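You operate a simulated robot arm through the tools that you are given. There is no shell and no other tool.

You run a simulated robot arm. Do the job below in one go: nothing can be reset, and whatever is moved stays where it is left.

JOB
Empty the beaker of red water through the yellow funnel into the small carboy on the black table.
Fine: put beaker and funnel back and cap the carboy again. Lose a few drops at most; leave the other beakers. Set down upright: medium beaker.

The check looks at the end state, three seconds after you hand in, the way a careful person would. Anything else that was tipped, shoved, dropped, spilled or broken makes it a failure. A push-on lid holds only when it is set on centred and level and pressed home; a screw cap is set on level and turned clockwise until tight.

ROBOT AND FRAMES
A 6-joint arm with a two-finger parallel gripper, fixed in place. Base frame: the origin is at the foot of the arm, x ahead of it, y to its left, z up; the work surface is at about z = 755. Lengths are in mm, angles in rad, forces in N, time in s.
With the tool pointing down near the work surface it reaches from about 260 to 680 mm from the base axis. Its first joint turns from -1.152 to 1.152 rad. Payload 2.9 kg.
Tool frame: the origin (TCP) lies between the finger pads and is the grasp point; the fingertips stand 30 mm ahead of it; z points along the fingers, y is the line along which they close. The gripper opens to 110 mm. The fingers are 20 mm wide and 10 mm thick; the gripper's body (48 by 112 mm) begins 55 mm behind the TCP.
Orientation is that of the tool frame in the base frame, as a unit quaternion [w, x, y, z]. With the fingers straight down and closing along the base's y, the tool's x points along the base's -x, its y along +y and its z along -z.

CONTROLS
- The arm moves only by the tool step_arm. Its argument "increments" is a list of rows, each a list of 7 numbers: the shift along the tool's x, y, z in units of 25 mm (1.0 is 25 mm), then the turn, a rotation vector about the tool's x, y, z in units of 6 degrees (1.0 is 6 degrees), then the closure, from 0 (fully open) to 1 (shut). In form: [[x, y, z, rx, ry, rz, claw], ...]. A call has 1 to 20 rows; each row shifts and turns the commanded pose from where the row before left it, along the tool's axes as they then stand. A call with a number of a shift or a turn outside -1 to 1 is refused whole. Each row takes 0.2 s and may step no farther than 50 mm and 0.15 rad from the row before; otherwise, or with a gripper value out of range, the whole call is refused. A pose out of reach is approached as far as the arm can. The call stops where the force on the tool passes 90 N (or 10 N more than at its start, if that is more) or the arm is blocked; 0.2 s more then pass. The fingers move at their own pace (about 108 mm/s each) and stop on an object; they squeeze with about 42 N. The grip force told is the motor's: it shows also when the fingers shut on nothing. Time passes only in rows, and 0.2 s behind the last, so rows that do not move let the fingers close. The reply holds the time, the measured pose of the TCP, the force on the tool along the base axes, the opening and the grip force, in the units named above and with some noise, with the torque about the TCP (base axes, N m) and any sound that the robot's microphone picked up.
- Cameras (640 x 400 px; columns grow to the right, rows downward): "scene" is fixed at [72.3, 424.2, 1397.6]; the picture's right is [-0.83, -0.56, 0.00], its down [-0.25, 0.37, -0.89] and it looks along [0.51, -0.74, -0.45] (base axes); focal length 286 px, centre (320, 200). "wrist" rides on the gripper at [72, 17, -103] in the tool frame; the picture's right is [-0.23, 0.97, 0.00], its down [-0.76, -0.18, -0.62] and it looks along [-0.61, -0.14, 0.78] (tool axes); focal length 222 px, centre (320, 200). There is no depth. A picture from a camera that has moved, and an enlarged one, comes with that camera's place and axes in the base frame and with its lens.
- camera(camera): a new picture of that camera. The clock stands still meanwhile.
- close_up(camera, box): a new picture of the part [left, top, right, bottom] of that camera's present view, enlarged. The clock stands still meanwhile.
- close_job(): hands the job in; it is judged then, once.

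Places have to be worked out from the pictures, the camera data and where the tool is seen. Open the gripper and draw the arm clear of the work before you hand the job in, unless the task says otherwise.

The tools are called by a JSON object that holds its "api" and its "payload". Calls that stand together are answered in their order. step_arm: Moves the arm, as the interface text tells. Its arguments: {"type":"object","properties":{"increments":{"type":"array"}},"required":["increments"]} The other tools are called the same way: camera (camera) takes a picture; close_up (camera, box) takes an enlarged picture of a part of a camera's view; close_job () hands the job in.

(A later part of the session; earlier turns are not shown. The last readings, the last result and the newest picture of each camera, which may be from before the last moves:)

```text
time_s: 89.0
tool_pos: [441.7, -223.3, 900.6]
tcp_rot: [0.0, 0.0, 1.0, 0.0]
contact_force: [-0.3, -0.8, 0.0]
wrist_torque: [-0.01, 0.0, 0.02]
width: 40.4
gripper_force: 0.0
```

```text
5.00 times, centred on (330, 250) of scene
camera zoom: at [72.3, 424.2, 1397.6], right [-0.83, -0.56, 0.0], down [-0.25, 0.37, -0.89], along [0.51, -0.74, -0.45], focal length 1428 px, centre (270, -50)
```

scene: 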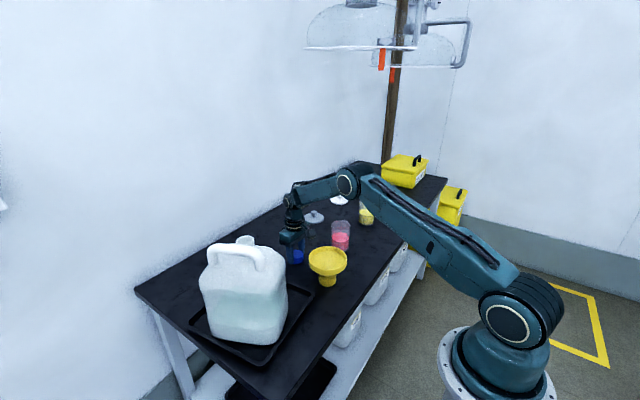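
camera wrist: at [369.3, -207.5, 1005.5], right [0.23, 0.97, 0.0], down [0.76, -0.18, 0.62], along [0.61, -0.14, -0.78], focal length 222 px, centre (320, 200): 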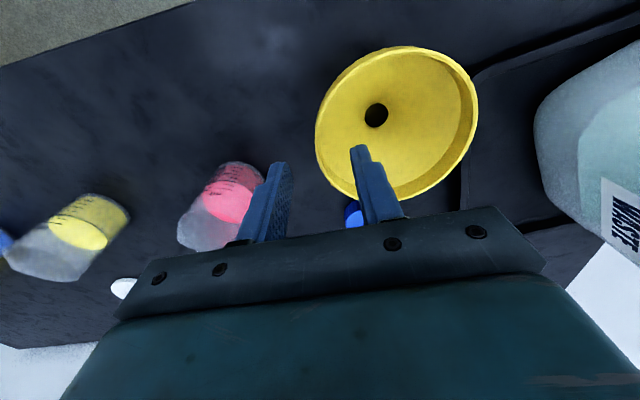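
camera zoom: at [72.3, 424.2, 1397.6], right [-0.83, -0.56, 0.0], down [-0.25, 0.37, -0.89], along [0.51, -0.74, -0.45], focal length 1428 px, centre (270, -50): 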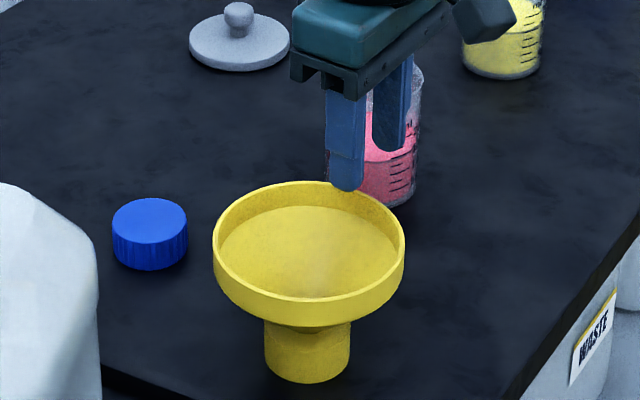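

The tool axis falls on the rim wall. I descend stepwise, watching the force for touching the cone.

{"api": "step_arm", "payload": {"increments": [[0, 0, 0.5, 0, 0, 0, 0.63], [0, 0, 0.5, 0, 0, 0, 0.63], [0, 0, 0, 0, 0, 0, 0.63]]}}

{"api": "close_up", "payload": {"camera": "scene", "box": [290, 210, 370, 290]}}

{"api": "close_up", "payload": {"camera": "wrist", "box": [220, 60, 420, 220]}}

```text
time_s: 89.8
tool_pos: [442.8, -223.6, 876.6]
tcp_rot: [0.0, 0.0, 1.0, -0.001]
contact_force: [0.5, -0.3, 0.5]
wrist_torque: [0.02, 0.02, 0.02]
width: 40.5
gripper_force: 0.1
```

```text
5.00 times, centred on (330, 250) of scene
camera zoom: at [72.3, 424.2, 1397.6], right [-0.83, -0.56, 0.0], down [-0.25, 0.37, -0.89], along [0.51, -0.74, -0.45], focal length 1428 px, centre (270, -50)
```

zoom: 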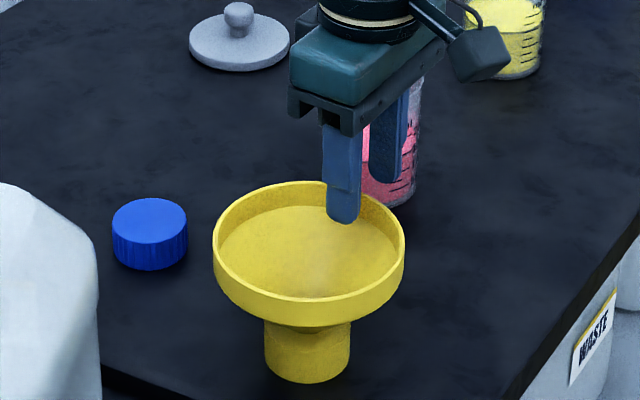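

```text
2.50 times, centred on (320, 140) of wrist
camera zoom: at [370.6, -207.1, 980.5], right [0.23, 0.97, 0.0], down [0.76, -0.18, 0.62], along [0.61, -0.14, -0.78], focal length 555 px, centre (320, 350)
```

zoom: 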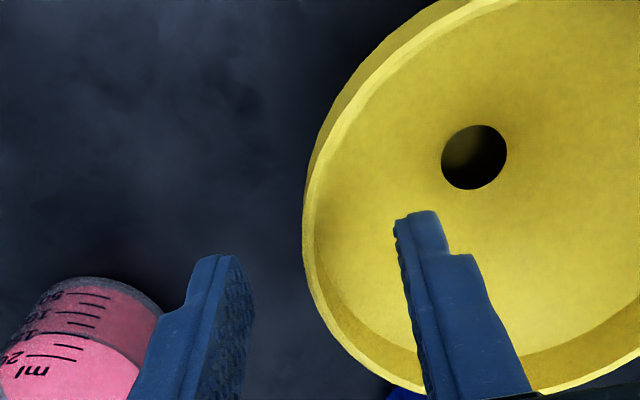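

The wall is about 2 mm further to -y than the tool axis. I shift 2 mm, descend 10 mm more and check for contact.

{"api": "step_arm", "payload": {"increments": [[0, -0.08, 0.2, 0, 0, 0, 0.63], [0, 0, 0.2, 0, 0, 0, 0.63], [0, 0, 0, 0, 0, 0, 0.63]]}}

{"api": "close_up", "payload": {"camera": "scene", "box": [290, 210, 370, 290]}}

{"api": "close_up", "payload": {"camera": "wrist", "box": [220, 60, 420, 220]}}

```text
time_s: 90.6
tool_pos: [441.7, -226.3, 865.6]
tcp_rot: [0.001, 0.0, 1.0, 0.0]
contact_force: [-0.2, 0.2, -0.3]
wrist_torque: [-0.01, 0.01, 0.0]
width: 40.8
gripper_force: 0.1
```

```text
5.00 times, centred on (330, 250) of scene
camera zoom: at [72.3, 424.2, 1397.6], right [-0.83, -0.56, 0.0], down [-0.25, 0.37, -0.89], along [0.51, -0.74, -0.45], focal length 1428 px, centre (270, -50)
```

zoom: 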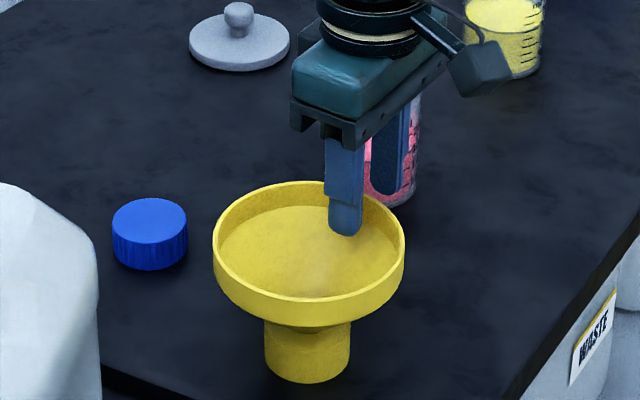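

```text
2.50 times, centred on (320, 140) of wrist
camera zoom: at [370.1, -209.1, 970.1], right [0.23, 0.97, 0.0], down [0.76, -0.18, 0.62], along [0.61, -0.14, -0.78], focal length 555 px, centre (320, 350)
```

zoom: 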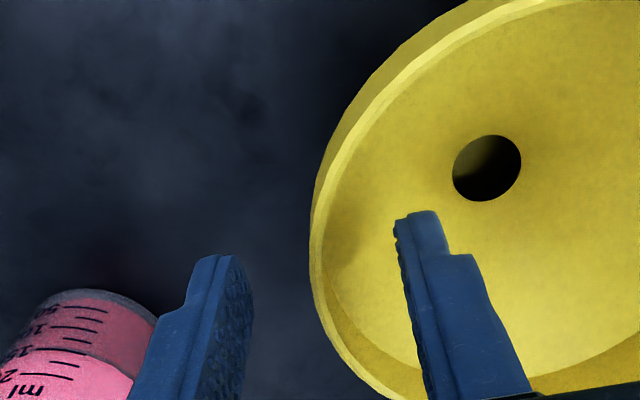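

The wall is now centred between the fingers, tips about 11 mm below the rim. I go 3 mm deeper and close.

{"api": "step_arm", "payload": {"increments": [[0, 0, 0.12, 0, 0, 0, 0.63], [0, 0, 0, 0, 0, 0, 0.63]]}}

{"api": "step_arm", "payload": {"increments": [[0, 0, 0, 0, 0, 0, 0.75], [0, 0, 0, 0, 0, 0, 0.85], [0, 0, 0, 0, 0, 0, 0.92], [0, 0, 0, 0, 0, 0, 1], [0, 0, 0, 0, 0, 0, 1], [0, 0, 0, 0, 0, 0, 1]]}}

{"api": "close_up", "payload": {"camera": "scene", "box": [290, 210, 370, 290]}}

{"api": "close_up", "payload": {"camera": "wrist", "box": [220, 60, 420, 220]}}

```text
time_s: 91.2
tool_pos: [442.9, -226.1, 862.4]
tcp_rot: [0.0, 0.001, 1.0, 0.0]
contact_force: [0.8, 0.3, -0.3]
wrist_torque: [0.01, 0.02, 0.02]
width: 40.6
gripper_force: 0.1
```

```text
time_s: 92.6
tool_pos: [442.8, -225.4, 862.8]
tcp_rot: [0.0, -0.001, 1.0, 0.0]
contact_force: [-1.1, 0.6, 0.7]
wrist_torque: [0.05, 0.12, 0.04]
width: 3.4
gripper_force: 41.3
```

```text
5.00 times, centred on (330, 250) of scene
camera zoom: at [72.3, 424.2, 1397.6], right [-0.83, -0.56, 0.0], down [-0.25, 0.37, -0.89], along [0.51, -0.74, -0.45], focal length 1428 px, centre (270, -50)
```

zoom: 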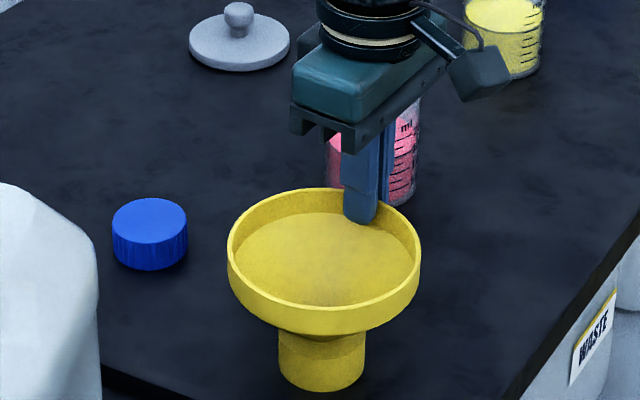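

```text
2.50 times, centred on (320, 140) of wrist
camera zoom: at [370.3, -209.3, 967.0], right [0.23, 0.97, 0.0], down [0.76, -0.18, 0.62], along [0.61, -0.14, -0.78], focal length 555 px, centre (320, 350)
```

zoom: 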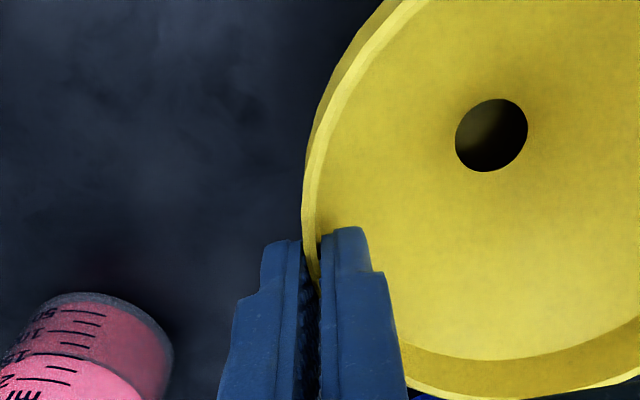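

The fingers closed on the wall (3.4 mm) but the funnel shifted about 12 mm toward the robot. I look again to see how it sits in the fingers.

{"api": "camera", "payload": {"camera": "wrist"}}

{"api": "close_up", "payload": {"camera": "wrist", "box": [280, 20, 520, 220]}}

```text
taken
camera wrist: at [370.3, -209.3, 967.0], right [0.23, 0.97, 0.0], down [0.76, -0.18, 0.62], along [0.61, -0.14, -0.78], focal length 222 px, centre (320, 200)
```

wrist: 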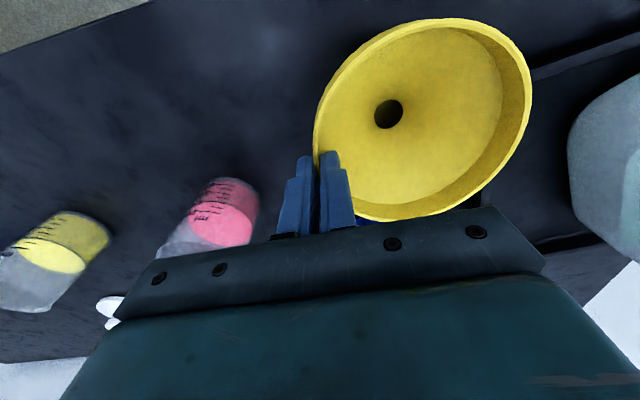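

```text
2.00 times, centred on (400, 120) of wrist
camera zoom: at [370.3, -209.3, 967.0], right [0.23, 0.97, 0.0], down [0.76, -0.18, 0.62], along [0.61, -0.14, -0.78], focal length 444 px, centre (160, 360)
```

zoom: 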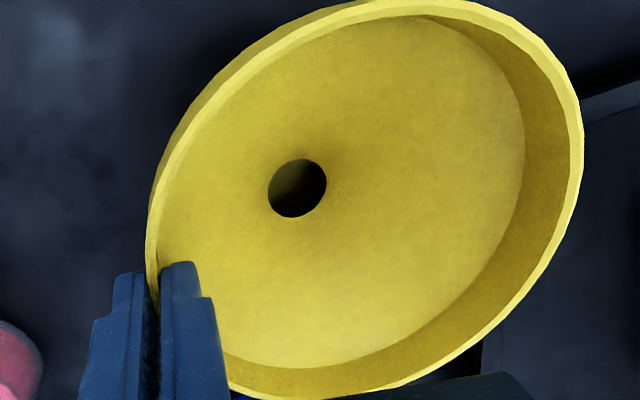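

Careful perspective work puts the funnel centre now at about (438.5, -168), so in the hand it sits at (-4.5, +57) from the TCP (it stood at about (450, -170) before). I lift slowly and check that it hangs level.

{"api": "step_arm", "payload": {"increments": [[0, 0, -0.2, 0, 0, 0, 1], [0, 0, -0.3, 0, 0, 0, 1], [0, 0, -0.5, 0, 0, 0, 1], [0, 0, -0.5, 0, 0, 0, 1], [0, 0, -0.5, 0, 0, 0, 1], [0, 0, 0, 0, 0, 0, 1]]}}

{"api": "close_up", "payload": {"camera": "scene", "box": [290, 190, 370, 280]}}

{"api": "camera", "payload": {"camera": "wrist"}}

```text
time_s: 94.0
tool_pos: [441.6, -227.5, 911.5]
tcp_rot: [-0.001, 0.001, 1.0, 0.0]
contact_force: [0.0, -1.3, -1.8]
wrist_torque: [-0.07, -0.01, 0.03]
width: 3.5
gripper_force: 42.8
```

```text
4.44 times, centred on (330, 235) of scene
camera zoom: at [72.3, 424.2, 1397.6], right [-0.83, -0.56, 0.0], down [-0.25, 0.37, -0.89], along [0.51, -0.74, -0.45], focal length 1269 px, centre (276, 44)
```

zoom: 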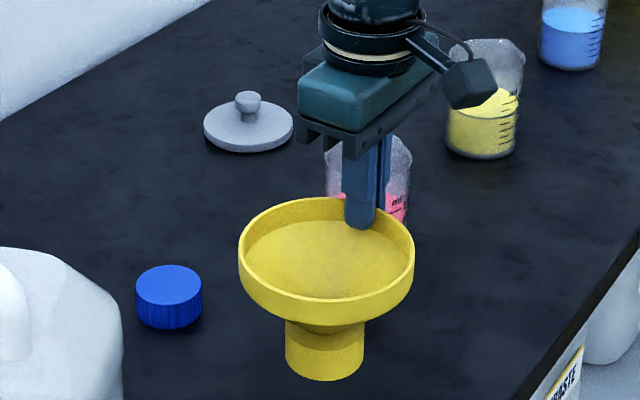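

```text
taken
camera wrist: at [369.8, -211.1, 1016.8], right [0.23, 0.97, 0.0], down [0.76, -0.18, 0.62], along [0.61, -0.14, -0.78], focal length 222 px, centre (320, 200)
```

wrist: 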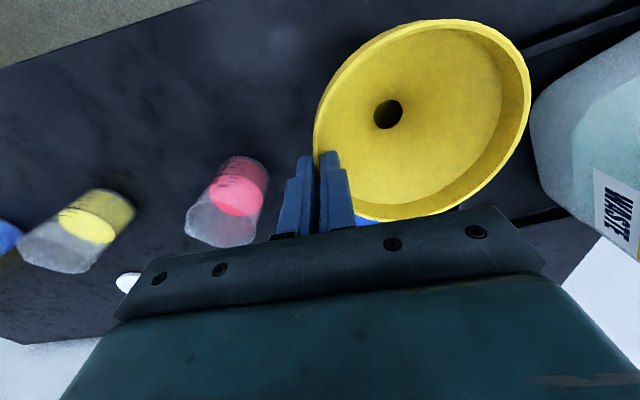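

The funnel hangs level in the grip. I raise it well above the carboy and carry it over the neck at (538.8, 57.6).

{"api": "step_arm", "payload": {"increments": [[0, 0, -1, 0, 0, 0, 1], [0, 0, -1, 0, 0, 0, 1], [0, 0, -1, 0, 0, 0, 1], [0, 0, -1, 0, 0, 0, 1], [0, 0, -1, 0, 0, 0, 1], [0, 0, -1, 0, 0, 0, 1], [0, 0, -1, 0, 0, 0, 1], [0, 0, -1, 0, 0, 0, 1], [0, 0, -1, 0, 0, 0, 1], [0, 0, -1, 0, 0, 0, 1]]}}

{"api": "step_arm", "payload": {"increments": [[-0.37, 0.83, 0, 0, 0, 0, 1], [-0.37, 0.83, 0, 0, 0, 0, 1], [-0.37, 0.83, 0, 0, 0, 0, 1], [-0.37, 0.83, 0, 0, 0, 0, 1], [-0.37, 0.83, 0, 0, 0, 0, 1], [-0.37, 0.83, 0, 0, 0, 0, 1], [-0.37, 0.83, 0, 0, 0, 0, 1], [-0.37, 0.83, 0, 0, 0, 0, 1], [-0.37, 0.83, 0, 0, 0, 0, 1], [-0.37, 0.83, 0, 0, 0, 0, 1], [-0.37, 0.83, 0, 0, 0, 0, 1], [0, 0, 0, 0, 0, 0, 1]]}}

{"api": "camera", "payload": {"camera": "wrist"}}

{"api": "close_up", "payload": {"camera": "scene", "box": [180, 130, 300, 280]}}

```text
time_s: 96.2
tool_pos: [442.3, -227.5, 1161.8]
tcp_rot: [0.001, 0.001, 1.0, 0.0]
contact_force: [-0.7, -0.2, -0.5]
wrist_torque: [-0.08, -0.01, 0.0]
width: 3.5
gripper_force: 42.5
```

```text
time_s: 98.8
tool_pos: [543.7, 2.7, 1162.9]
tcp_rot: [0.0, -0.001, 1.0, 0.0]
contact_force: [-0.4, -1.1, -0.6]
wrist_torque: [-0.05, 0.0, 0.02]
width: 3.4
gripper_force: 42.2
```

```text
taken
camera wrist: at [471.8, 20.2, 1266.5], right [0.23, 0.97, 0.0], down [0.76, -0.18, 0.62], along [0.61, -0.14, -0.78], focal length 222 px, centre (320, 200)
```

wrist: 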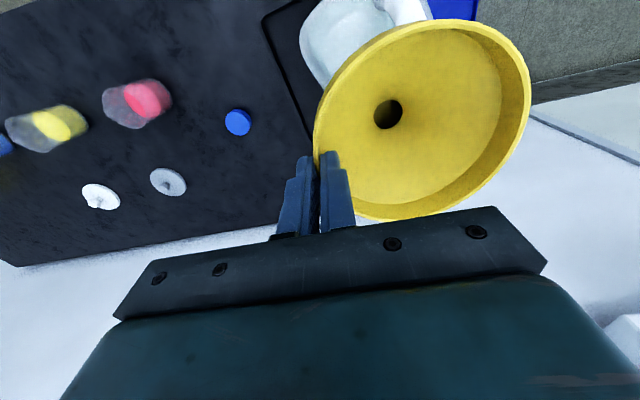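

```text
2.67 times, centred on (240, 205) of scene
camera zoom: at [72.3, 424.2, 1397.6], right [-0.83, -0.56, 0.0], down [-0.25, 0.37, -0.89], along [0.51, -0.74, -0.45], focal length 761 px, centre (533, 187)
```

zoom: 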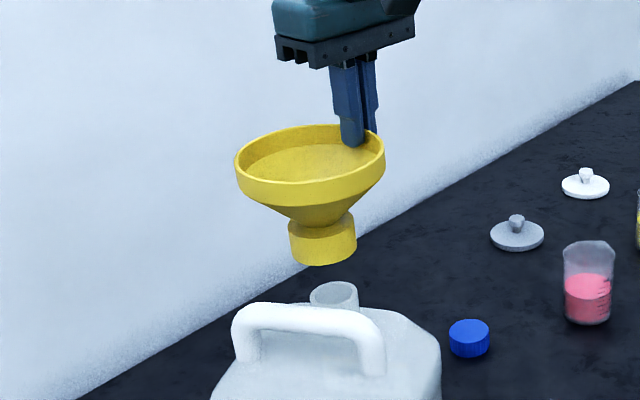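

The funnel hangs vertical above the neck. I take detailed close-ups to measure the lateral offset between stem and neck before lowering.

{"api": "close_up", "payload": {"camera": "wrist", "box": [300, 10, 540, 230]}}

{"api": "close_up", "payload": {"camera": "scene", "box": [205, 170, 275, 250]}}

```text
1.82 times, centred on (420, 120) of wrist
camera zoom: at [471.8, 20.2, 1266.5], right [0.23, 0.97, 0.0], down [0.76, -0.18, 0.62], along [0.61, -0.14, -0.78], focal length 404 px, centre (138, 346)
```

zoom: 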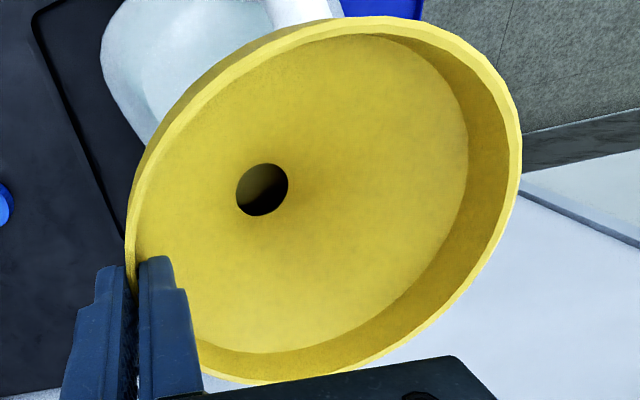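

```text
5.00 times, centred on (240, 210) of scene
camera zoom: at [72.3, 424.2, 1397.6], right [-0.83, -0.56, 0.0], down [-0.25, 0.37, -0.89], along [0.51, -0.74, -0.45], focal length 1428 px, centre (720, 150)
```

zoom: 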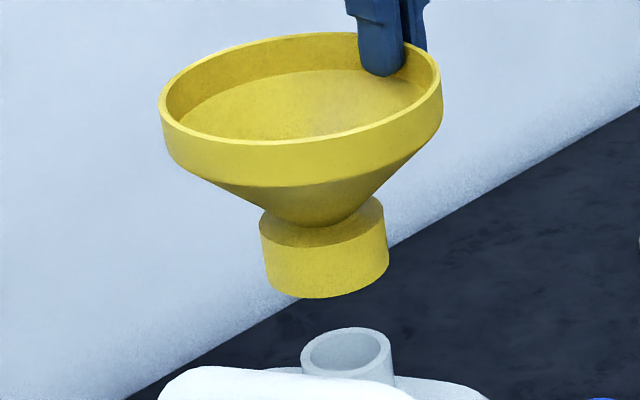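

Circle fitting puts the funnel centre 2.5 mm in x and 2.9 mm in y beyond the neck axis, which agrees with the scene view. I correct that and lower to just above the neck.

{"api": "step_arm", "payload": {"increments": [[0.1, -0.116, 0, 0, 0, 0, 1], [0, 0, 0.5, 0, 0, 0, 1], [0, 0, 0.5, 0, 0, 0, 1], [0, 0, 0.5, 0, 0, 0, 1], [0, 0, 0, 0, 0, 0, 1]]}}

{"api": "close_up", "payload": {"camera": "scene", "box": [205, 180, 275, 260]}}

```text
time_s: 100.0
tool_pos: [542.0, -0.7, 1124.6]
tcp_rot: [0.0, 0.0, 1.0, 0.0]
contact_force: [-0.2, 0.2, -1.0]
wrist_torque: [-0.05, -0.03, -0.02]
width: 3.7
gripper_force: 42.2
```

```text
5.00 times, centred on (240, 220) of scene
camera zoom: at [72.3, 424.2, 1397.6], right [-0.83, -0.56, 0.0], down [-0.25, 0.37, -0.89], along [0.51, -0.74, -0.45], focal length 1428 px, centre (720, 100)
```

zoom: 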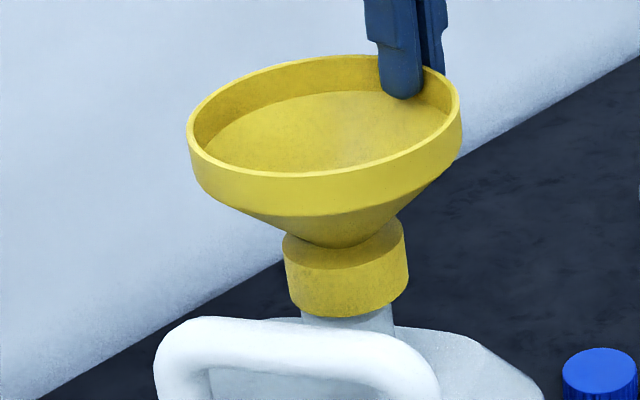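

The collar sits just over the neck. I take a tighter close-up to check left/right alignment before seating.

{"api": "close_up", "payload": {"camera": "scene", "box": [228, 220, 268, 250]}}

{"api": "close_up", "payload": {"camera": "wrist", "box": [300, 10, 540, 230]}}

```text
13.33 times, centred on (248, 235) of scene
camera zoom: at [72.3, 424.2, 1397.6], right [-0.83, -0.56, 0.0], down [-0.25, 0.37, -0.89], along [0.51, -0.74, -0.45], focal length 3807 px, centre (1280, -267)
```

zoom: 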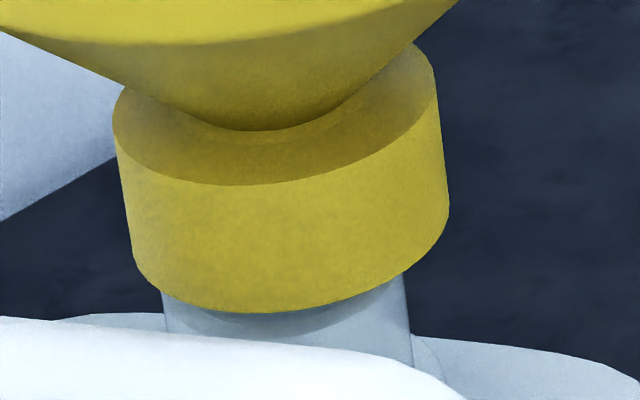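

```text
1.82 times, centred on (420, 120) of wrist
camera zoom: at [468.3, 16.4, 1228.5], right [0.23, 0.97, 0.0], down [0.76, -0.18, 0.62], along [0.61, -0.14, -0.78], focal length 404 px, centre (138, 346)
```

zoom: 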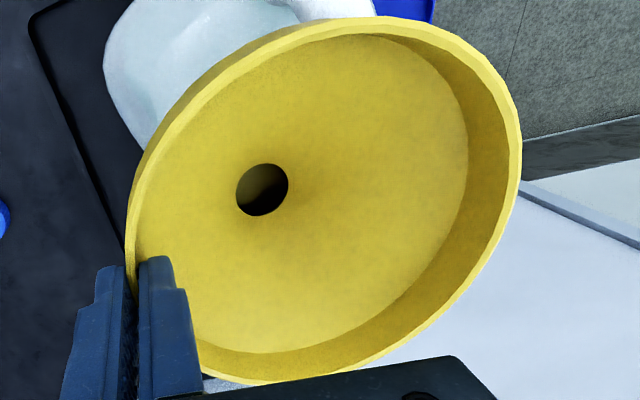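

In the tight view the collar overhangs the neck 4 mm on the left and 9.6 mm on the right, so I shift the funnel 2.6 mm to the picture's left (+x, +y) and look again.

{"api": "step_arm", "payload": {"increments": [[-0.085, 0.06, 0, 0, 0, 0, 1], [0, 0, 0, 0, 0, 0, 1]]}}

{"api": "close_up", "payload": {"camera": "scene", "box": [228, 220, 268, 250]}}

```text
time_s: 100.6
tool_pos: [542.8, -0.0, 1124.9]
tcp_rot: [0.0, 0.0, 1.0, 0.0]
contact_force: [0.3, 0.2, -0.1]
wrist_torque: [-0.05, 0.03, 0.0]
width: 3.6
gripper_force: 42.0
```

```text
13.33 times, centred on (248, 235) of scene
camera zoom: at [72.3, 424.2, 1397.6], right [-0.83, -0.56, 0.0], down [-0.25, 0.37, -0.89], along [0.51, -0.74, -0.45], focal length 3807 px, centre (1280, -267)
```

zoom: 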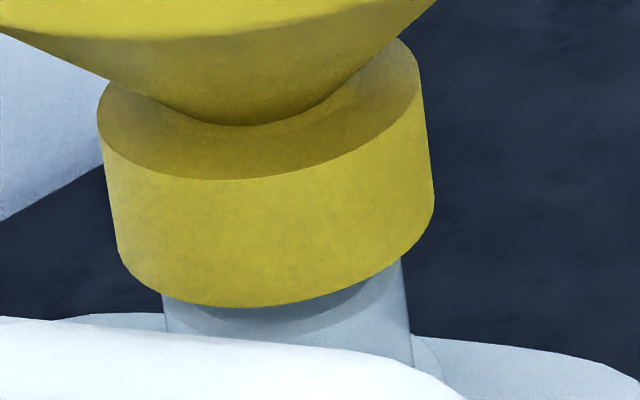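

Left and right overhang are now equal (about 7 mm each). I lower in small steps and watch the force.

{"api": "step_arm", "payload": {"increments": [[0, 0, 0.08, 0, 0, 0, 1], [0, 0, 0.08, 0, 0, 0, 1], [0, 0, 0, 0, 0, 0, 1]]}}

{"api": "step_arm", "payload": {"increments": [[0, 0, 0.08, 0, 0, 0, 1], [0, 0, 0.08, 0, 0, 0, 1], [0, 0, 0, 0, 0, 0, 1]]}}

{"api": "step_arm", "payload": {"increments": [[0, 0, 0.08, 0, 0, 0, 1], [0, 0, 0, 0, 0, 0, 1]]}}

{"api": "close_up", "payload": {"camera": "scene", "box": [228, 220, 268, 250]}}

```text
time_s: 101.4
tool_pos: [543.1, 1.4, 1119.9]
tcp_rot: [-0.001, 0.0, 1.0, 0.0]
contact_force: [-0.7, -0.2, -1.1]
wrist_torque: [-0.05, -0.04, 0.01]
width: 3.5
gripper_force: 41.9
```

```text
time_s: 102.2
tool_pos: [543.0, -0.3, 1117.1]
tcp_rot: [0.0, 0.0, 1.0, 0.0]
contact_force: [-0.2, -0.7, -1.2]
wrist_torque: [-0.05, 0.01, 0.01]
width: 3.6
gripper_force: 41.7
```

```text
time_s: 102.8
tool_pos: [543.0, 0.0, 1115.0]
tcp_rot: [-0.001, 0.0, 1.0, 0.0]
contact_force: [-0.3, 0.2, -1.3]
wrist_torque: [-0.01, -0.04, 0.0]
width: 3.7
gripper_force: 41.9
```

```text
13.33 times, centred on (248, 235) of scene
camera zoom: at [72.3, 424.2, 1397.6], right [-0.83, -0.56, 0.0], down [-0.25, 0.37, -0.89], along [0.51, -0.74, -0.45], focal length 3807 px, centre (1280, -267)
```

zoom: 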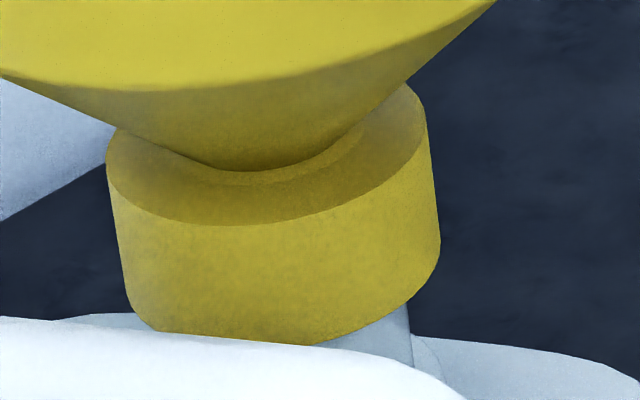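

No contact yet with the collar bottom near z = 1007. I continue lowering gently.

{"api": "step_arm", "payload": {"increments": [[0, 0, 0.08, 0, 0, 0, 1], [0, 0, 0, 0, 0, 0, 1]]}}

{"api": "step_arm", "payload": {"increments": [[0, 0, 0.08, 0, 0, 0, 1], [0, 0, 0, 0, 0, 0, 1]]}}

{"api": "step_arm", "payload": {"increments": [[0, 0, 0.08, 0, 0, 0, 1], [0, 0, 0, 0, 0, 0, 1]]}}

{"api": "close_up", "payload": {"camera": "scene", "box": [205, 180, 275, 260]}}

```text
time_s: 103.4
tool_pos: [544.4, 0.3, 1112.7]
tcp_rot: [0.0, 0.0, 1.0, -0.001]
contact_force: [0.4, -0.3, -0.9]
wrist_torque: [-0.03, -0.02, -0.01]
width: 3.8
gripper_force: 42.4
```

```text
time_s: 104.0
tool_pos: [542.9, 0.5, 1111.0]
tcp_rot: [0.0, 0.001, 1.0, 0.0]
contact_force: [0.0, -0.5, -0.6]
wrist_torque: [-0.04, 0.01, 0.01]
width: 3.4
gripper_force: 41.7
```

```text
time_s: 104.6
tool_pos: [543.6, 0.5, 1108.5]
tcp_rot: [0.001, 0.0, 1.0, 0.0]
contact_force: [-0.5, -0.4, -0.7]
wrist_torque: [-0.06, 0.0, 0.02]
width: 3.6
gripper_force: 42.4
```

```text
5.00 times, centred on (240, 220) of scene
camera zoom: at [72.3, 424.2, 1397.6], right [-0.83, -0.56, 0.0], down [-0.25, 0.37, -0.89], along [0.51, -0.74, -0.45], focal length 1428 px, centre (720, 100)
```

zoom: 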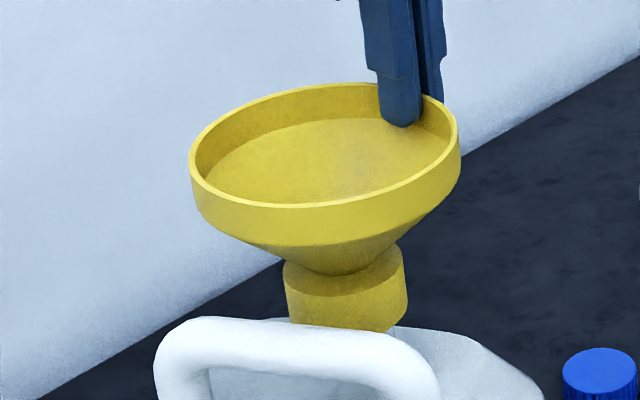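

The collar is sliding over the neck with no contact force. I continue lowering until it seats.

{"api": "step_arm", "payload": {"increments": [[0, 0, 0.08, 0, 0, 0, 1], [0, 0, 0.08, 0, 0, 0, 1], [0, 0, 0, 0, 0, 0, 1]]}}

{"api": "step_arm", "payload": {"increments": [[0, 0, 0.08, 0, 0, 0, 1], [0, 0, 0.08, 0, 0, 0, 1], [0, 0, 0, 0, 0, 0, 1]]}}

{"api": "step_arm", "payload": {"increments": [[0, 0, 0.08, 0, 0, 0, 1], [0, 0, 0, 0, 0, 0, 1]]}}

{"api": "close_up", "payload": {"camera": "scene", "box": [205, 180, 275, 260]}}

```text
time_s: 105.4
tool_pos: [542.9, -0.3, 1104.0]
tcp_rot: [0.0, 0.0, 1.0, 0.0]
contact_force: [1.7, 0.1, 0.1]
wrist_torque: [-0.03, 0.01, -0.02]
width: 3.7
gripper_force: 42.2
```

```text
time_s: 106.2
tool_pos: [542.5, -0.6, 1100.4]
tcp_rot: [0.001, 0.0, 1.0, 0.0]
contact_force: [-0.3, -0.2, -1.3]
wrist_torque: [-0.06, 0.03, 0.0]
width: 3.8
gripper_force: 42.0
```

```text
time_s: 106.8
tool_pos: [543.2, 0.9, 1099.0]
tcp_rot: [0.0, 0.0, 1.0, 0.0]
contact_force: [-0.1, -0.5, -2.1]
wrist_torque: [-0.09, -0.03, 0.0]
width: 3.4
gripper_force: 42.2
```

```text
5.00 times, centred on (240, 220) of scene
camera zoom: at [72.3, 424.2, 1397.6], right [-0.83, -0.56, 0.0], down [-0.25, 0.37, -0.89], along [0.51, -0.74, -0.45], focal length 1428 px, centre (720, 100)
```

zoom: 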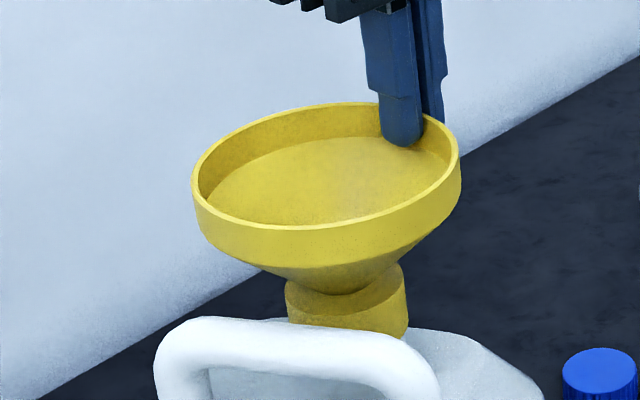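

It slides on well. I go on in 2 mm steps to find the seat.

{"api": "step_arm", "payload": {"increments": [[0, 0, 0.08, 0, 0, 0, 1], [0, 0, 0, 0, 0, 0, 1]]}}

{"api": "step_arm", "payload": {"increments": [[0, 0, 0.08, 0, 0, 0, 1], [0, 0, 0, 0, 0, 0, 1]]}}

{"api": "step_arm", "payload": {"increments": [[0, 0, 0.06, 0, 0, 0, 1], [0, 0, 0, 0, 0, 0, 1]]}}

{"api": "close_up", "payload": {"camera": "scene", "box": [205, 180, 275, 260]}}

```text
time_s: 107.4
tool_pos: [543.7, 0.8, 1095.8]
tcp_rot: [0.001, 0.0, 1.0, 0.0]
contact_force: [-0.1, -0.8, -1.0]
wrist_torque: [-0.06, 0.05, 0.02]
width: 3.5
gripper_force: 42.3
```

```text
time_s: 108.0
tool_pos: [542.9, 0.6, 1094.6]
tcp_rot: [0.0, 0.0, 1.0, 0.0]
contact_force: [0.5, 0.2, -1.4]
wrist_torque: [-0.06, -0.02, -0.01]
width: 3.3
gripper_force: 41.4
```

```text
time_s: 108.6
tool_pos: [542.8, 1.0, 1094.7]
tcp_rot: [0.0, -0.001, 1.0, -0.001]
contact_force: [0.3, 1.2, -0.4]
wrist_torque: [-0.08, 0.02, 0.03]
width: 3.2
gripper_force: 41.8
```

```text
5.00 times, centred on (240, 220) of scene
camera zoom: at [72.3, 424.2, 1397.6], right [-0.83, -0.56, 0.0], down [-0.25, 0.37, -0.89], along [0.51, -0.74, -0.45], focal length 1428 px, centre (720, 100)
```

zoom: 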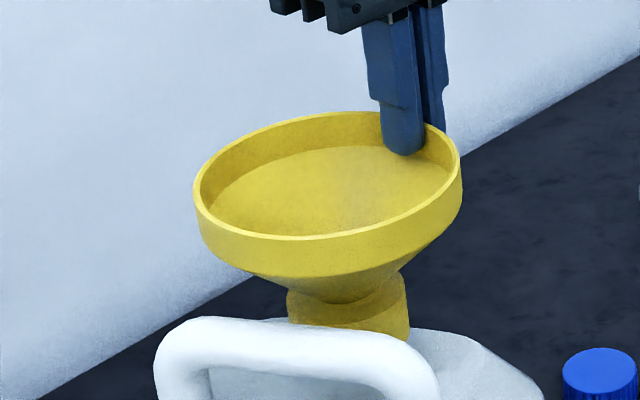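

Still free. I keep lowering by 1.5 mm increments.

{"api": "step_arm", "payload": {"increments": [[0, 0, 0.06, 0, 0, 0, 1], [0, 0, 0, 0, 0, 0, 1]]}}

{"api": "step_arm", "payload": {"increments": [[0, 0, 0.06, 0, 0, 0, 1], [0, 0, 0, 0, 0, 0, 1]]}}

{"api": "step_arm", "payload": {"increments": [[0, 0, 0.06, 0, 0, 0, 1], [0, 0, 0, 0, 0, 0, 1]]}}

```text
time_s: 109.2
tool_pos: [543.7, 0.1, 1093.9]
tcp_rot: [0.0, 0.0, 1.0, 0.001]
contact_force: [1.2, 0.4, -1.1]
wrist_torque: [-0.07, -0.03, -0.02]
width: 3.3
gripper_force: 42.2
```

```text
time_s: 109.8
tool_pos: [543.1, 0.7, 1090.6]
tcp_rot: [0.0, 0.001, 1.0, 0.001]
contact_force: [-0.8, -1.2, 2.6]
wrist_torque: [0.02, 0.13, 0.03]
width: 3.5
gripper_force: 42.2
```

```text
time_s: 110.4
tool_pos: [542.5, -1.8, 1090.9]
tcp_rot: [0.002, 0.001, 1.0, 0.0]
contact_force: [0.2, -4.8, 12.9]
wrist_torque: [0.14, 0.16, 0.08]
width: 3.3
gripper_force: 41.9
```

It touched at TCP z of about 1090.5 (13 N now), so the funnel is seated. I ease off 1 mm and inspect.

{"api": "step_arm", "payload": {"increments": [[0, 0, -0.04, 0, 0, 0, 1], [0, 0, 0, 0, 0, 0, 1]]}}

{"api": "close_up", "payload": {"camera": "scene", "box": [205, 180, 275, 260]}}

{"api": "close_up", "payload": {"camera": "wrist", "box": [300, 10, 540, 230]}}

```text
time_s: 111.0
tool_pos: [543.6, -0.8, 1089.8]
tcp_rot: [0.001, 0.0, 1.0, 0.0]
contact_force: [-0.4, -4.5, 14.5]
wrist_torque: [0.09, 0.06, 0.0]
width: 3.4
gripper_force: 41.7
```

```text
5.00 times, centred on (240, 220) of scene
camera zoom: at [72.1, 424.0, 1397.6], right [-0.83, -0.56, 0.0], down [-0.25, 0.37, -0.89], along [0.51, -0.74, -0.45], focal length 1428 px, centre (720, 100)
```

zoom: 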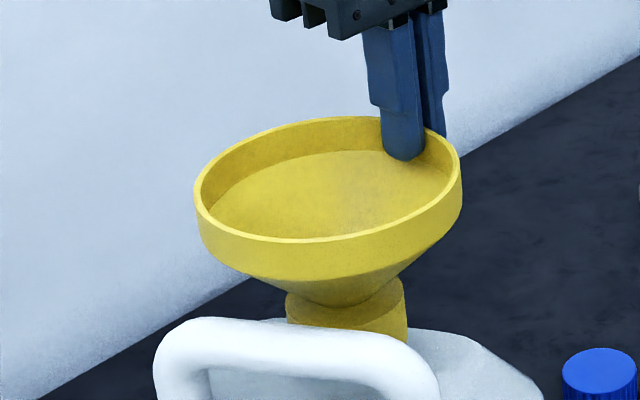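

```text
1.82 times, centred on (420, 120) of wrist
camera zoom: at [470.9, 16.8, 1194.4], right [0.23, 0.97, 0.0], down [0.76, -0.18, 0.62], along [0.61, -0.14, -0.78], focal length 404 px, centre (138, 346)
```

zoom: 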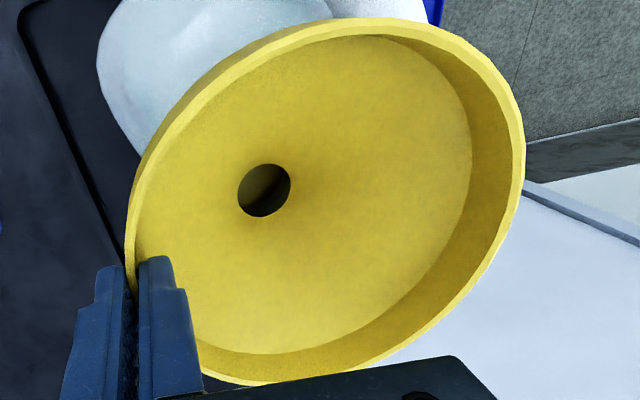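

The funnel is level and seated but still loaded by 14 N. I ease up another 1 mm and check before opening.

{"api": "step_arm", "payload": {"increments": [[0, 0, -0.04, 0, 0, 0, 1], [0, 0, 0, 0, 0, 0, 1]]}}

```text
time_s: 111.6
tool_pos: [543.2, 1.1, 1091.2]
tcp_rot: [0.0, 0.0, 1.0, 0.0]
contact_force: [2.7, -1.9, 6.9]
wrist_torque: [0.12, -0.11, -0.08]
width: 3.5
gripper_force: 42.1
```

I open the fingers slightly and lift straight out of the bowl.

{"api": "step_arm", "payload": {"increments": [[0, 0, 0, 0, 0, 0, 0.9], [0, 0, 0, 0, 0, 0, 0.85], [0, 0, 0, 0, 0, 0, 0.8], [0, 0, -0.3, 0, 0, 0, 0.8], [0, 0, -0.6, 0, 0, 0, 0.8], [0, 0, -1, 0, 0, 0, 0.8], [0, 0, -1, 0, 0, 0, 0.8], [0, 0, -1, 0, 0, 0, 0.8], [0, 0, 0, 0, 0, 0, 0.8]]}}

{"api": "camera", "payload": {"camera": "wrist"}}

{"api": "close_up", "payload": {"camera": "scene", "box": [180, 170, 300, 350]}}

```text
time_s: 113.6
tool_pos: [543.3, -0.6, 1189.5]
tcp_rot: [0.001, -0.001, 1.0, 0.001]
contact_force: [-0.1, -0.7, 0.2]
wrist_torque: [0.02, 0.02, -0.02]
width: 22.0
gripper_force: 0.1
```

```text
taken
camera wrist: at [470.5, 17.3, 1293.2], right [0.23, 0.97, 0.0], down [0.76, -0.18, 0.62], along [0.61, -0.14, -0.78], focal length 222 px, centre (320, 200)
```

wrist: 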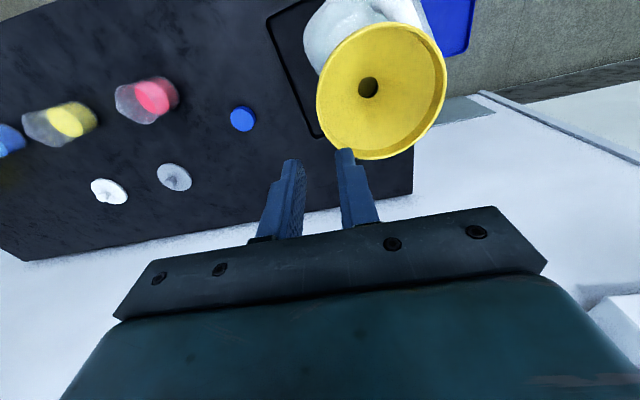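

```text
2.22 times, centred on (240, 260) of scene
camera zoom: at [72.3, 424.2, 1397.6], right [-0.83, -0.56, 0.0], down [-0.25, 0.37, -0.89], along [0.51, -0.74, -0.45], focal length 634 px, centre (498, 67)
```

zoom: 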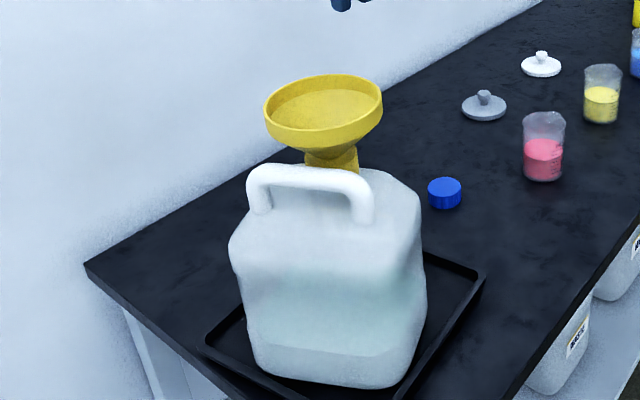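

The funnel sits well on the neck (rim near z = 1075, centre about (541, 58)). Next I go above the red beaker to measure its centre, size and the direction of its spout.

{"api": "step_arm", "payload": {"increments": [[0.089, -0.953, 0, 0, 0, 0, 0], [0.089, -0.953, 0, 0, 0, 0, 0], [0.089, -0.953, 0, 0, 0, 0, 0], [0.089, -0.953, 0, 0, 0, 0, 0], [0.089, -0.953, 0, 0, 0, 0, 0], [0.089, -0.953, 0.3, 0, 0, 0, 0], [0.089, -0.953, 0.5, 0, 0, 0, 0], [0.089, -0.953, 0.5, 0, 0, 0, 0], [0.089, -0.953, 0.5, 0, 0, 0, 0], [0.089, -0.953, 0.5, 0, 0, 0, 0], [0.089, -0.953, 0.5, 0, 0, 0, 0], [0.089, -0.953, 0.5, 0, 0, 0, 0], [0.089, -0.953, 0.5, 0, 0, 0, 0], [0.089, -0.953, 0.5, 0, 0, 0, 0], [0.089, -0.953, 0.5, 0, 0, 0, 0], [0, 0, 0, 0, 0, 0, 0]]}}

{"api": "camera", "payload": {"camera": "wrist"}}

{"api": "close_up", "payload": {"camera": "wrist", "box": [230, 40, 410, 180]}}

{"api": "close_up", "payload": {"camera": "scene", "box": [310, 200, 380, 260]}}

```text
time_s: 117.0
tool_pos: [508.5, -356.9, 1069.5]
tcp_rot: [0.0, 0.0, 1.0, 0.0]
contact_force: [0.1, 0.4, 0.5]
wrist_torque: [-0.03, 0.02, -0.02]
width: 109.9
gripper_force: 0.1
```

```text
taken
camera wrist: at [436.8, -339.7, 1173.2], right [0.23, 0.97, 0.0], down [0.76, -0.18, 0.62], along [0.61, -0.14, -0.78], focal length 222 px, centre (320, 200)
```

wrist: 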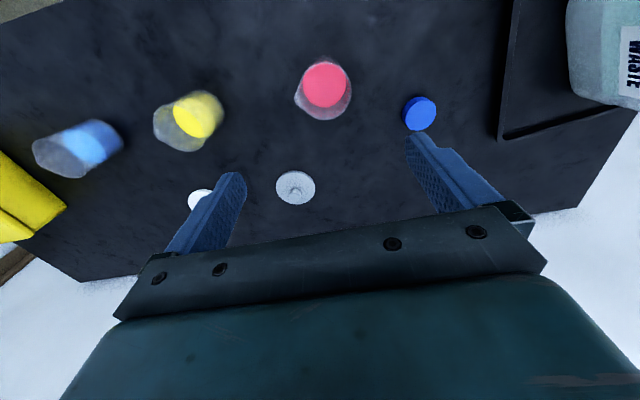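

```text
2.86 times, centred on (320, 110) of wrist
camera zoom: at [436.8, -339.7, 1173.2], right [0.23, 0.97, 0.0], down [0.76, -0.18, 0.62], along [0.61, -0.14, -0.78], focal length 635 px, centre (320, 457)
```

zoom: 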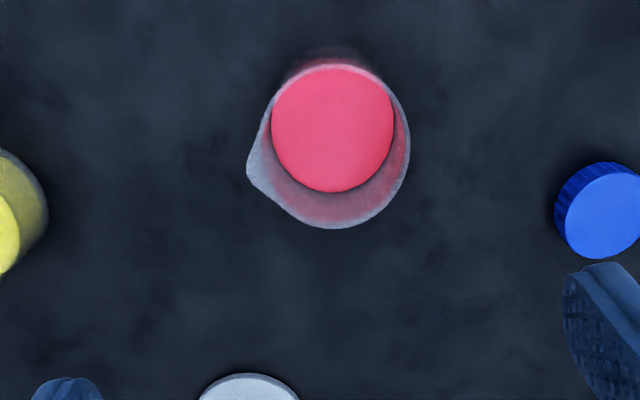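

```text
6.67 times, centred on (345, 230) of scene
camera zoom: at [72.3, 424.1, 1397.6], right [-0.83, -0.56, 0.0], down [-0.25, 0.37, -0.89], along [0.51, -0.74, -0.45], focal length 1903 px, centre (153, 0)
```

zoom: 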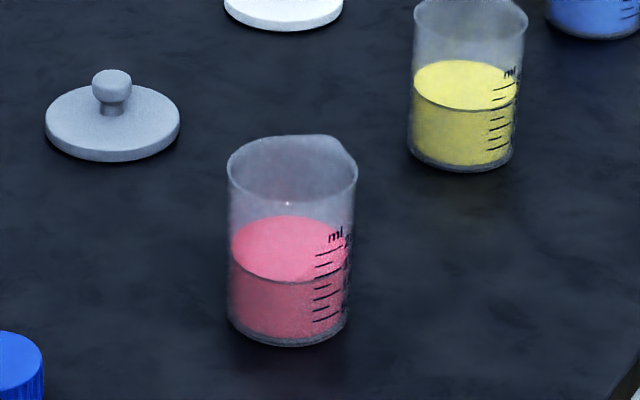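

The beaker stands at about (510.5, -351.5), 68 mm across, rim near z = 847, liquid to z of about 798, and its spout points to -y. I plan a top grasp with fingers along x, then pouring over the spout by tilting about the finger axis; first I test that tilt empty, high above the funnel.

{"api": "step_arm", "payload": {"increments": [[0, 0, -1, 0, 0, 1, 0], [0, 0, -1, 0, 0, 1, 0], [0, 0, -1, 0, 0, 1, 0], [0, 0, -1, 0, 0, 1, 0], [0, 0, -1, 0, 0, 1, 0], [0, 0, -1, 0, 0, 1, 0], [0, 0, -0.5, 0, 0, 1, 0], [0, 0, 0, 0, 0, 1, 0], [0, 0, 0, 0, 0, 1, 0], [0, 0, 0, 0, 0, 1, 0], [0, 0, 0, 0, 0, 1, 0], [0, 0, 0, 0, 0, 1, 0], [0, 0, 0, 0, 0, 1, 0], [0, 0, 0, 0, 0, 1, 0], [0, 0, 0, 0, 0, 1, 0]]}}

{"api": "step_arm", "payload": {"increments": [[0.96, 0.068, 0, 0, 0, 0, 0], [0.96, 0.068, 0, 0, 0, 0, 0], [0.96, 0.068, 0, 0, 0, 0, 0], [0.96, 0.068, 0, 0, 0, 0, 0], [0.96, 0.068, 0, 0, 0, 0, 0], [0.96, 0.068, 0, 0, 0, 0, 0], [0.96, 0.068, 0, 0, 0, 0, 0], [0.96, 0.068, 0, 0, 0, 0, 0], [0.96, 0.068, 0, 0, 0, 0, 0], [0.96, 0.068, 0, 0, 0, 0, 0], [0.96, 0.068, 0, 0, 0, 0, 0], [0.96, 0.068, 0, 0, 0, 0, 0], [0.96, 0.068, 0, 0, 0, 0, 0], [0.96, 0.068, 0, 0, 0, 0, 0], [0.96, 0.068, 0, 0, 0, 0, 0], [0.96, 0.068, 0, 0, 0, 0, 0], [0.96, 0.068, 0, 0, 0, 0, 0], [0.96, 0.068, 0, 0, 0, 0, 0], [0.96, 0.068, 0, 0, 0, 0, 0]]}}

```text
time_s: 120.2
tool_pos: [479.3, -335.1, 1211.2]
tcp_rot: [0.001, 0.708, 0.707, 0.0]
contact_force: [0.5, -0.3, -0.8]
wrist_torque: [0.0, 0.01, -0.03]
width: 109.8
gripper_force: 0.2
out of reach, approached as far as the arm can: row 4, 5, 6, 7
```

```text
time_s: 124.2
tool_pos: [511.4, 121.3, 1210.3]
tcp_rot: [0.0, 0.707, 0.707, 0.0]
contact_force: [0.4, -0.3, -0.4]
wrist_torque: [0.03, 0.01, 0.03]
width: 110.0
gripper_force: 0.1
```

The upper reach is limited there but I am now at (511, 121, 1210), near the pouring spot. I test the sideways tilt with the empty gripper, 60 degrees first.

{"api": "step_arm", "payload": {"increments": [[0, 0, 0, 0, 1, 0, 0], [0, 0, 0, 0, 1, 0, 0], [0, 0, 0, 0, 1, 0, 0], [0, 0, 0, 0, 1, 0, 0], [0, 0, 0, 0, 1, 0, 0], [0, 0, 0, 0, 1, 0, 0], [0, 0, 0, 0, 1, 0, 0], [0, 0, 0, 0, 1, 0, 0], [0, 0, 0, 0, 1, 0, 0], [0, 0, 0, 0, 1, 0, 0]]}}

{"api": "camera", "payload": {"camera": "scene"}}

```text
time_s: 126.4
tool_pos: [508.3, 124.4, 1209.0]
tcp_rot: [-0.156, 0.691, 0.688, 0.157]
contact_force: [-0.1, 0.8, -0.3]
wrist_torque: [-0.02, 0.02, 0.0]
width: 109.9
gripper_force: 0.0
out of reach, approached as far as the arm can: row 1, 5, 6, 7, 8, 9, 10
```

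```text
taken
```

scene: 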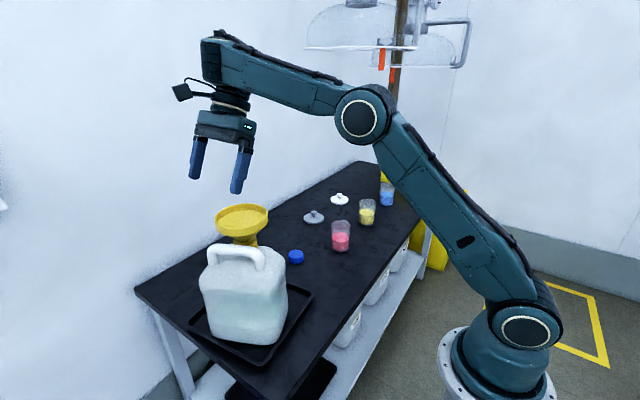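

Sideways tilt stops near 25 degrees at this place. I look closer at the arm to understand which joint limits it.

{"api": "close_up", "payload": {"camera": "scene", "box": [160, 10, 320, 210]}}

{"api": "close_up", "payload": {"camera": "scene", "box": [180, 0, 640, 400]}}

```text
2.00 times, centred on (240, 110) of scene
camera zoom: at [72.3, 424.2, 1397.6], right [-0.83, -0.56, 0.0], down [-0.25, 0.37, -0.89], along [0.51, -0.74, -0.45], focal length 571 px, centre (480, 380)
```

zoom: 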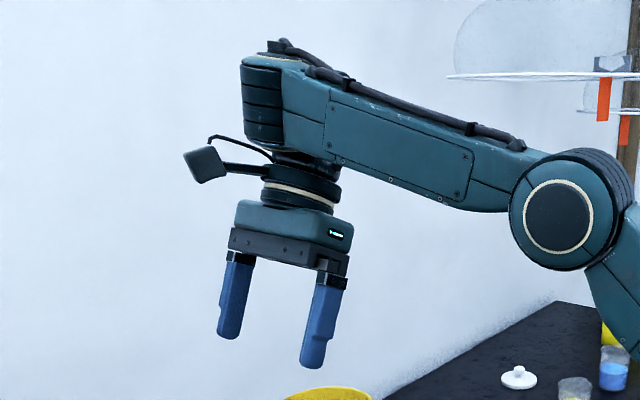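

```text
1.00 times, centred on (410, 200) of scene (not enlarged: the box is as wide or as high as the picture)
camera zoom: at [72.3, 424.2, 1397.6], right [-0.83, -0.56, 0.0], down [-0.25, 0.37, -0.89], along [0.51, -0.74, -0.45], focal length 286 px, centre (230, 200)
```

zoom: 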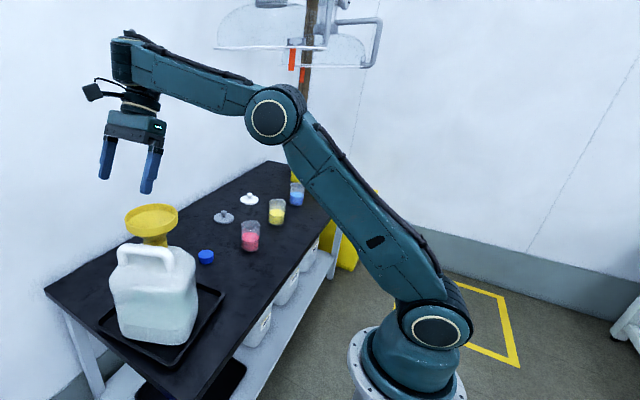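

The wrist seems limited for sideways tilts. I level the tool again and test the alternative: pointing the gripper forward with the camera on top, at a safe spot away from the funnel.

{"api": "step_arm", "payload": {"increments": [[0, 0, 0, 0, -1, 0, 0], [0, 0, 0, 0, -1, 0, 0], [0, 0, 0, 0, -1, 0, 0], [0, 0, 0, 0, -1, 0, 0], [0, 0, 0, 0, -0.25, 0, 0]]}}

{"api": "step_arm", "payload": {"increments": [[-1, -0.3, 0.2, 0, 0, 0, 0], [-1, -0.3, 0.2, 0, 0, 0, 0], [-1, -0.3, 0.2, 0, 0, 0, 0], [-1, -0.3, 0.2, 0, 0, 0, 0], [-1, -0.3, 0.2, 0, 0, 0, 0], [-1, -0.3, 0.2, 0, 0, 0, 0], [-1, -0.3, 0.2, 0, 0, 0, 0], [-1, -0.3, 0.2, 0, 0, 0, 0], [-1, -0.3, 0.2, 0, 0, 0, 0], [-1, -0.3, 0.2, 0, 0, 0, 0]]}}

```text
time_s: 127.6
tool_pos: [510.3, 122.6, 1208.0]
tcp_rot: [-0.001, 0.71, 0.704, -0.001]
contact_force: [-0.2, 0.9, -0.1]
wrist_torque: [-0.04, 0.03, 0.01]
width: 110.2
gripper_force: 0.1
```

```text
time_s: 129.8
tool_pos: [434.3, -125.3, 1159.6]
tcp_rot: [0.0, 0.708, 0.706, 0.0]
contact_force: [-0.1, 0.3, -0.1]
wrist_torque: [-0.01, 0.02, 0.04]
width: 109.9
gripper_force: 0.0
```

At this more central place I retest the sideways tilt, to see whether the limit depends on the position.

{"api": "step_arm", "payload": {"increments": [[0, 0, 0, 0, 1, 0, 0], [0, 0, 0, 0, 1, 0, 0], [0, 0, 0, 0, 1, 0, 0], [0, 0, 0, 0, 1, 0, 0], [0, 0, 0, 0, 1, 0, 0], [0, 0, 0, 0, 1, 0, 0], [0, 0, 0, 0, 1, 0, 0], [0, 0, 0, 0, 1, 0, 0], [0, 0, 0, 0, 1, 0, 0], [0, 0, 0, 0, 1, 0, 0], [0, 0, 0, 0, 1, 0, 0], [0, 0, 0, 0, 1, 0, 0], [0, 0, 0, 0, 1, 0, 0], [0, 0, 0, 0, 1, 0, 0], [0, 0, 0, 0, 1, 0, 0]]}}

{"api": "close_up", "payload": {"camera": "scene", "box": [180, 0, 480, 200]}}

```text
time_s: 133.0
tool_pos: [286.0, 20.4, 955.2]
tcp_rot: [-0.499, 0.501, 0.5, 0.5]
contact_force: [0.5, -0.7, -0.1]
wrist_torque: [-0.01, 0.02, 0.01]
width: 110.1
gripper_force: 0.0
out of reach, approached as far as the arm can: row 3, 4, 5, 6, 7, 8, 9, 10, 11, 12, 13, 14, 15
```

```text
2.00 times, centred on (330, 100) of scene
camera zoom: at [72.3, 424.2, 1397.6], right [-0.83, -0.56, 0.0], down [-0.25, 0.37, -0.89], along [0.51, -0.74, -0.45], focal length 571 px, centre (300, 400)
```

zoom: 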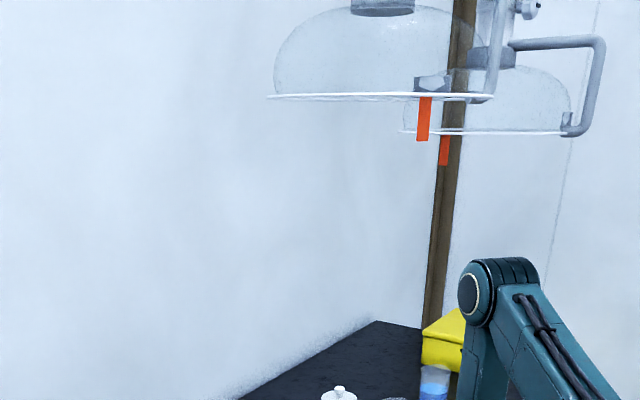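

The arm kept the orientation but let the position drift to (286, 20, 955). I look at the whole scene at once.

{"api": "camera", "payload": {"camera": "scene"}}

{"api": "camera", "payload": {"camera": "wrist"}}

```text
taken
```

scene: 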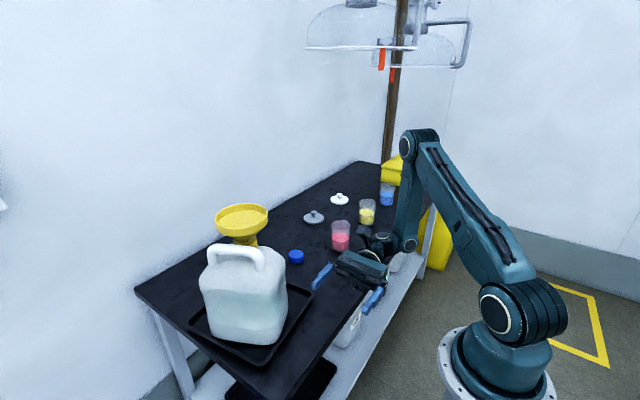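

```text
taken
camera wrist: at [302.1, -82.9, 1028.7], right [0.97, 0.0, -0.23], down [-0.18, -0.62, -0.76], along [-0.14, 0.78, -0.61], focal length 222 px, centre (320, 200)
```

wrist: 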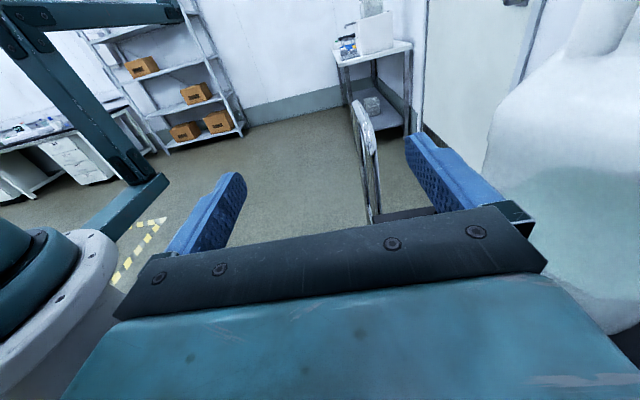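

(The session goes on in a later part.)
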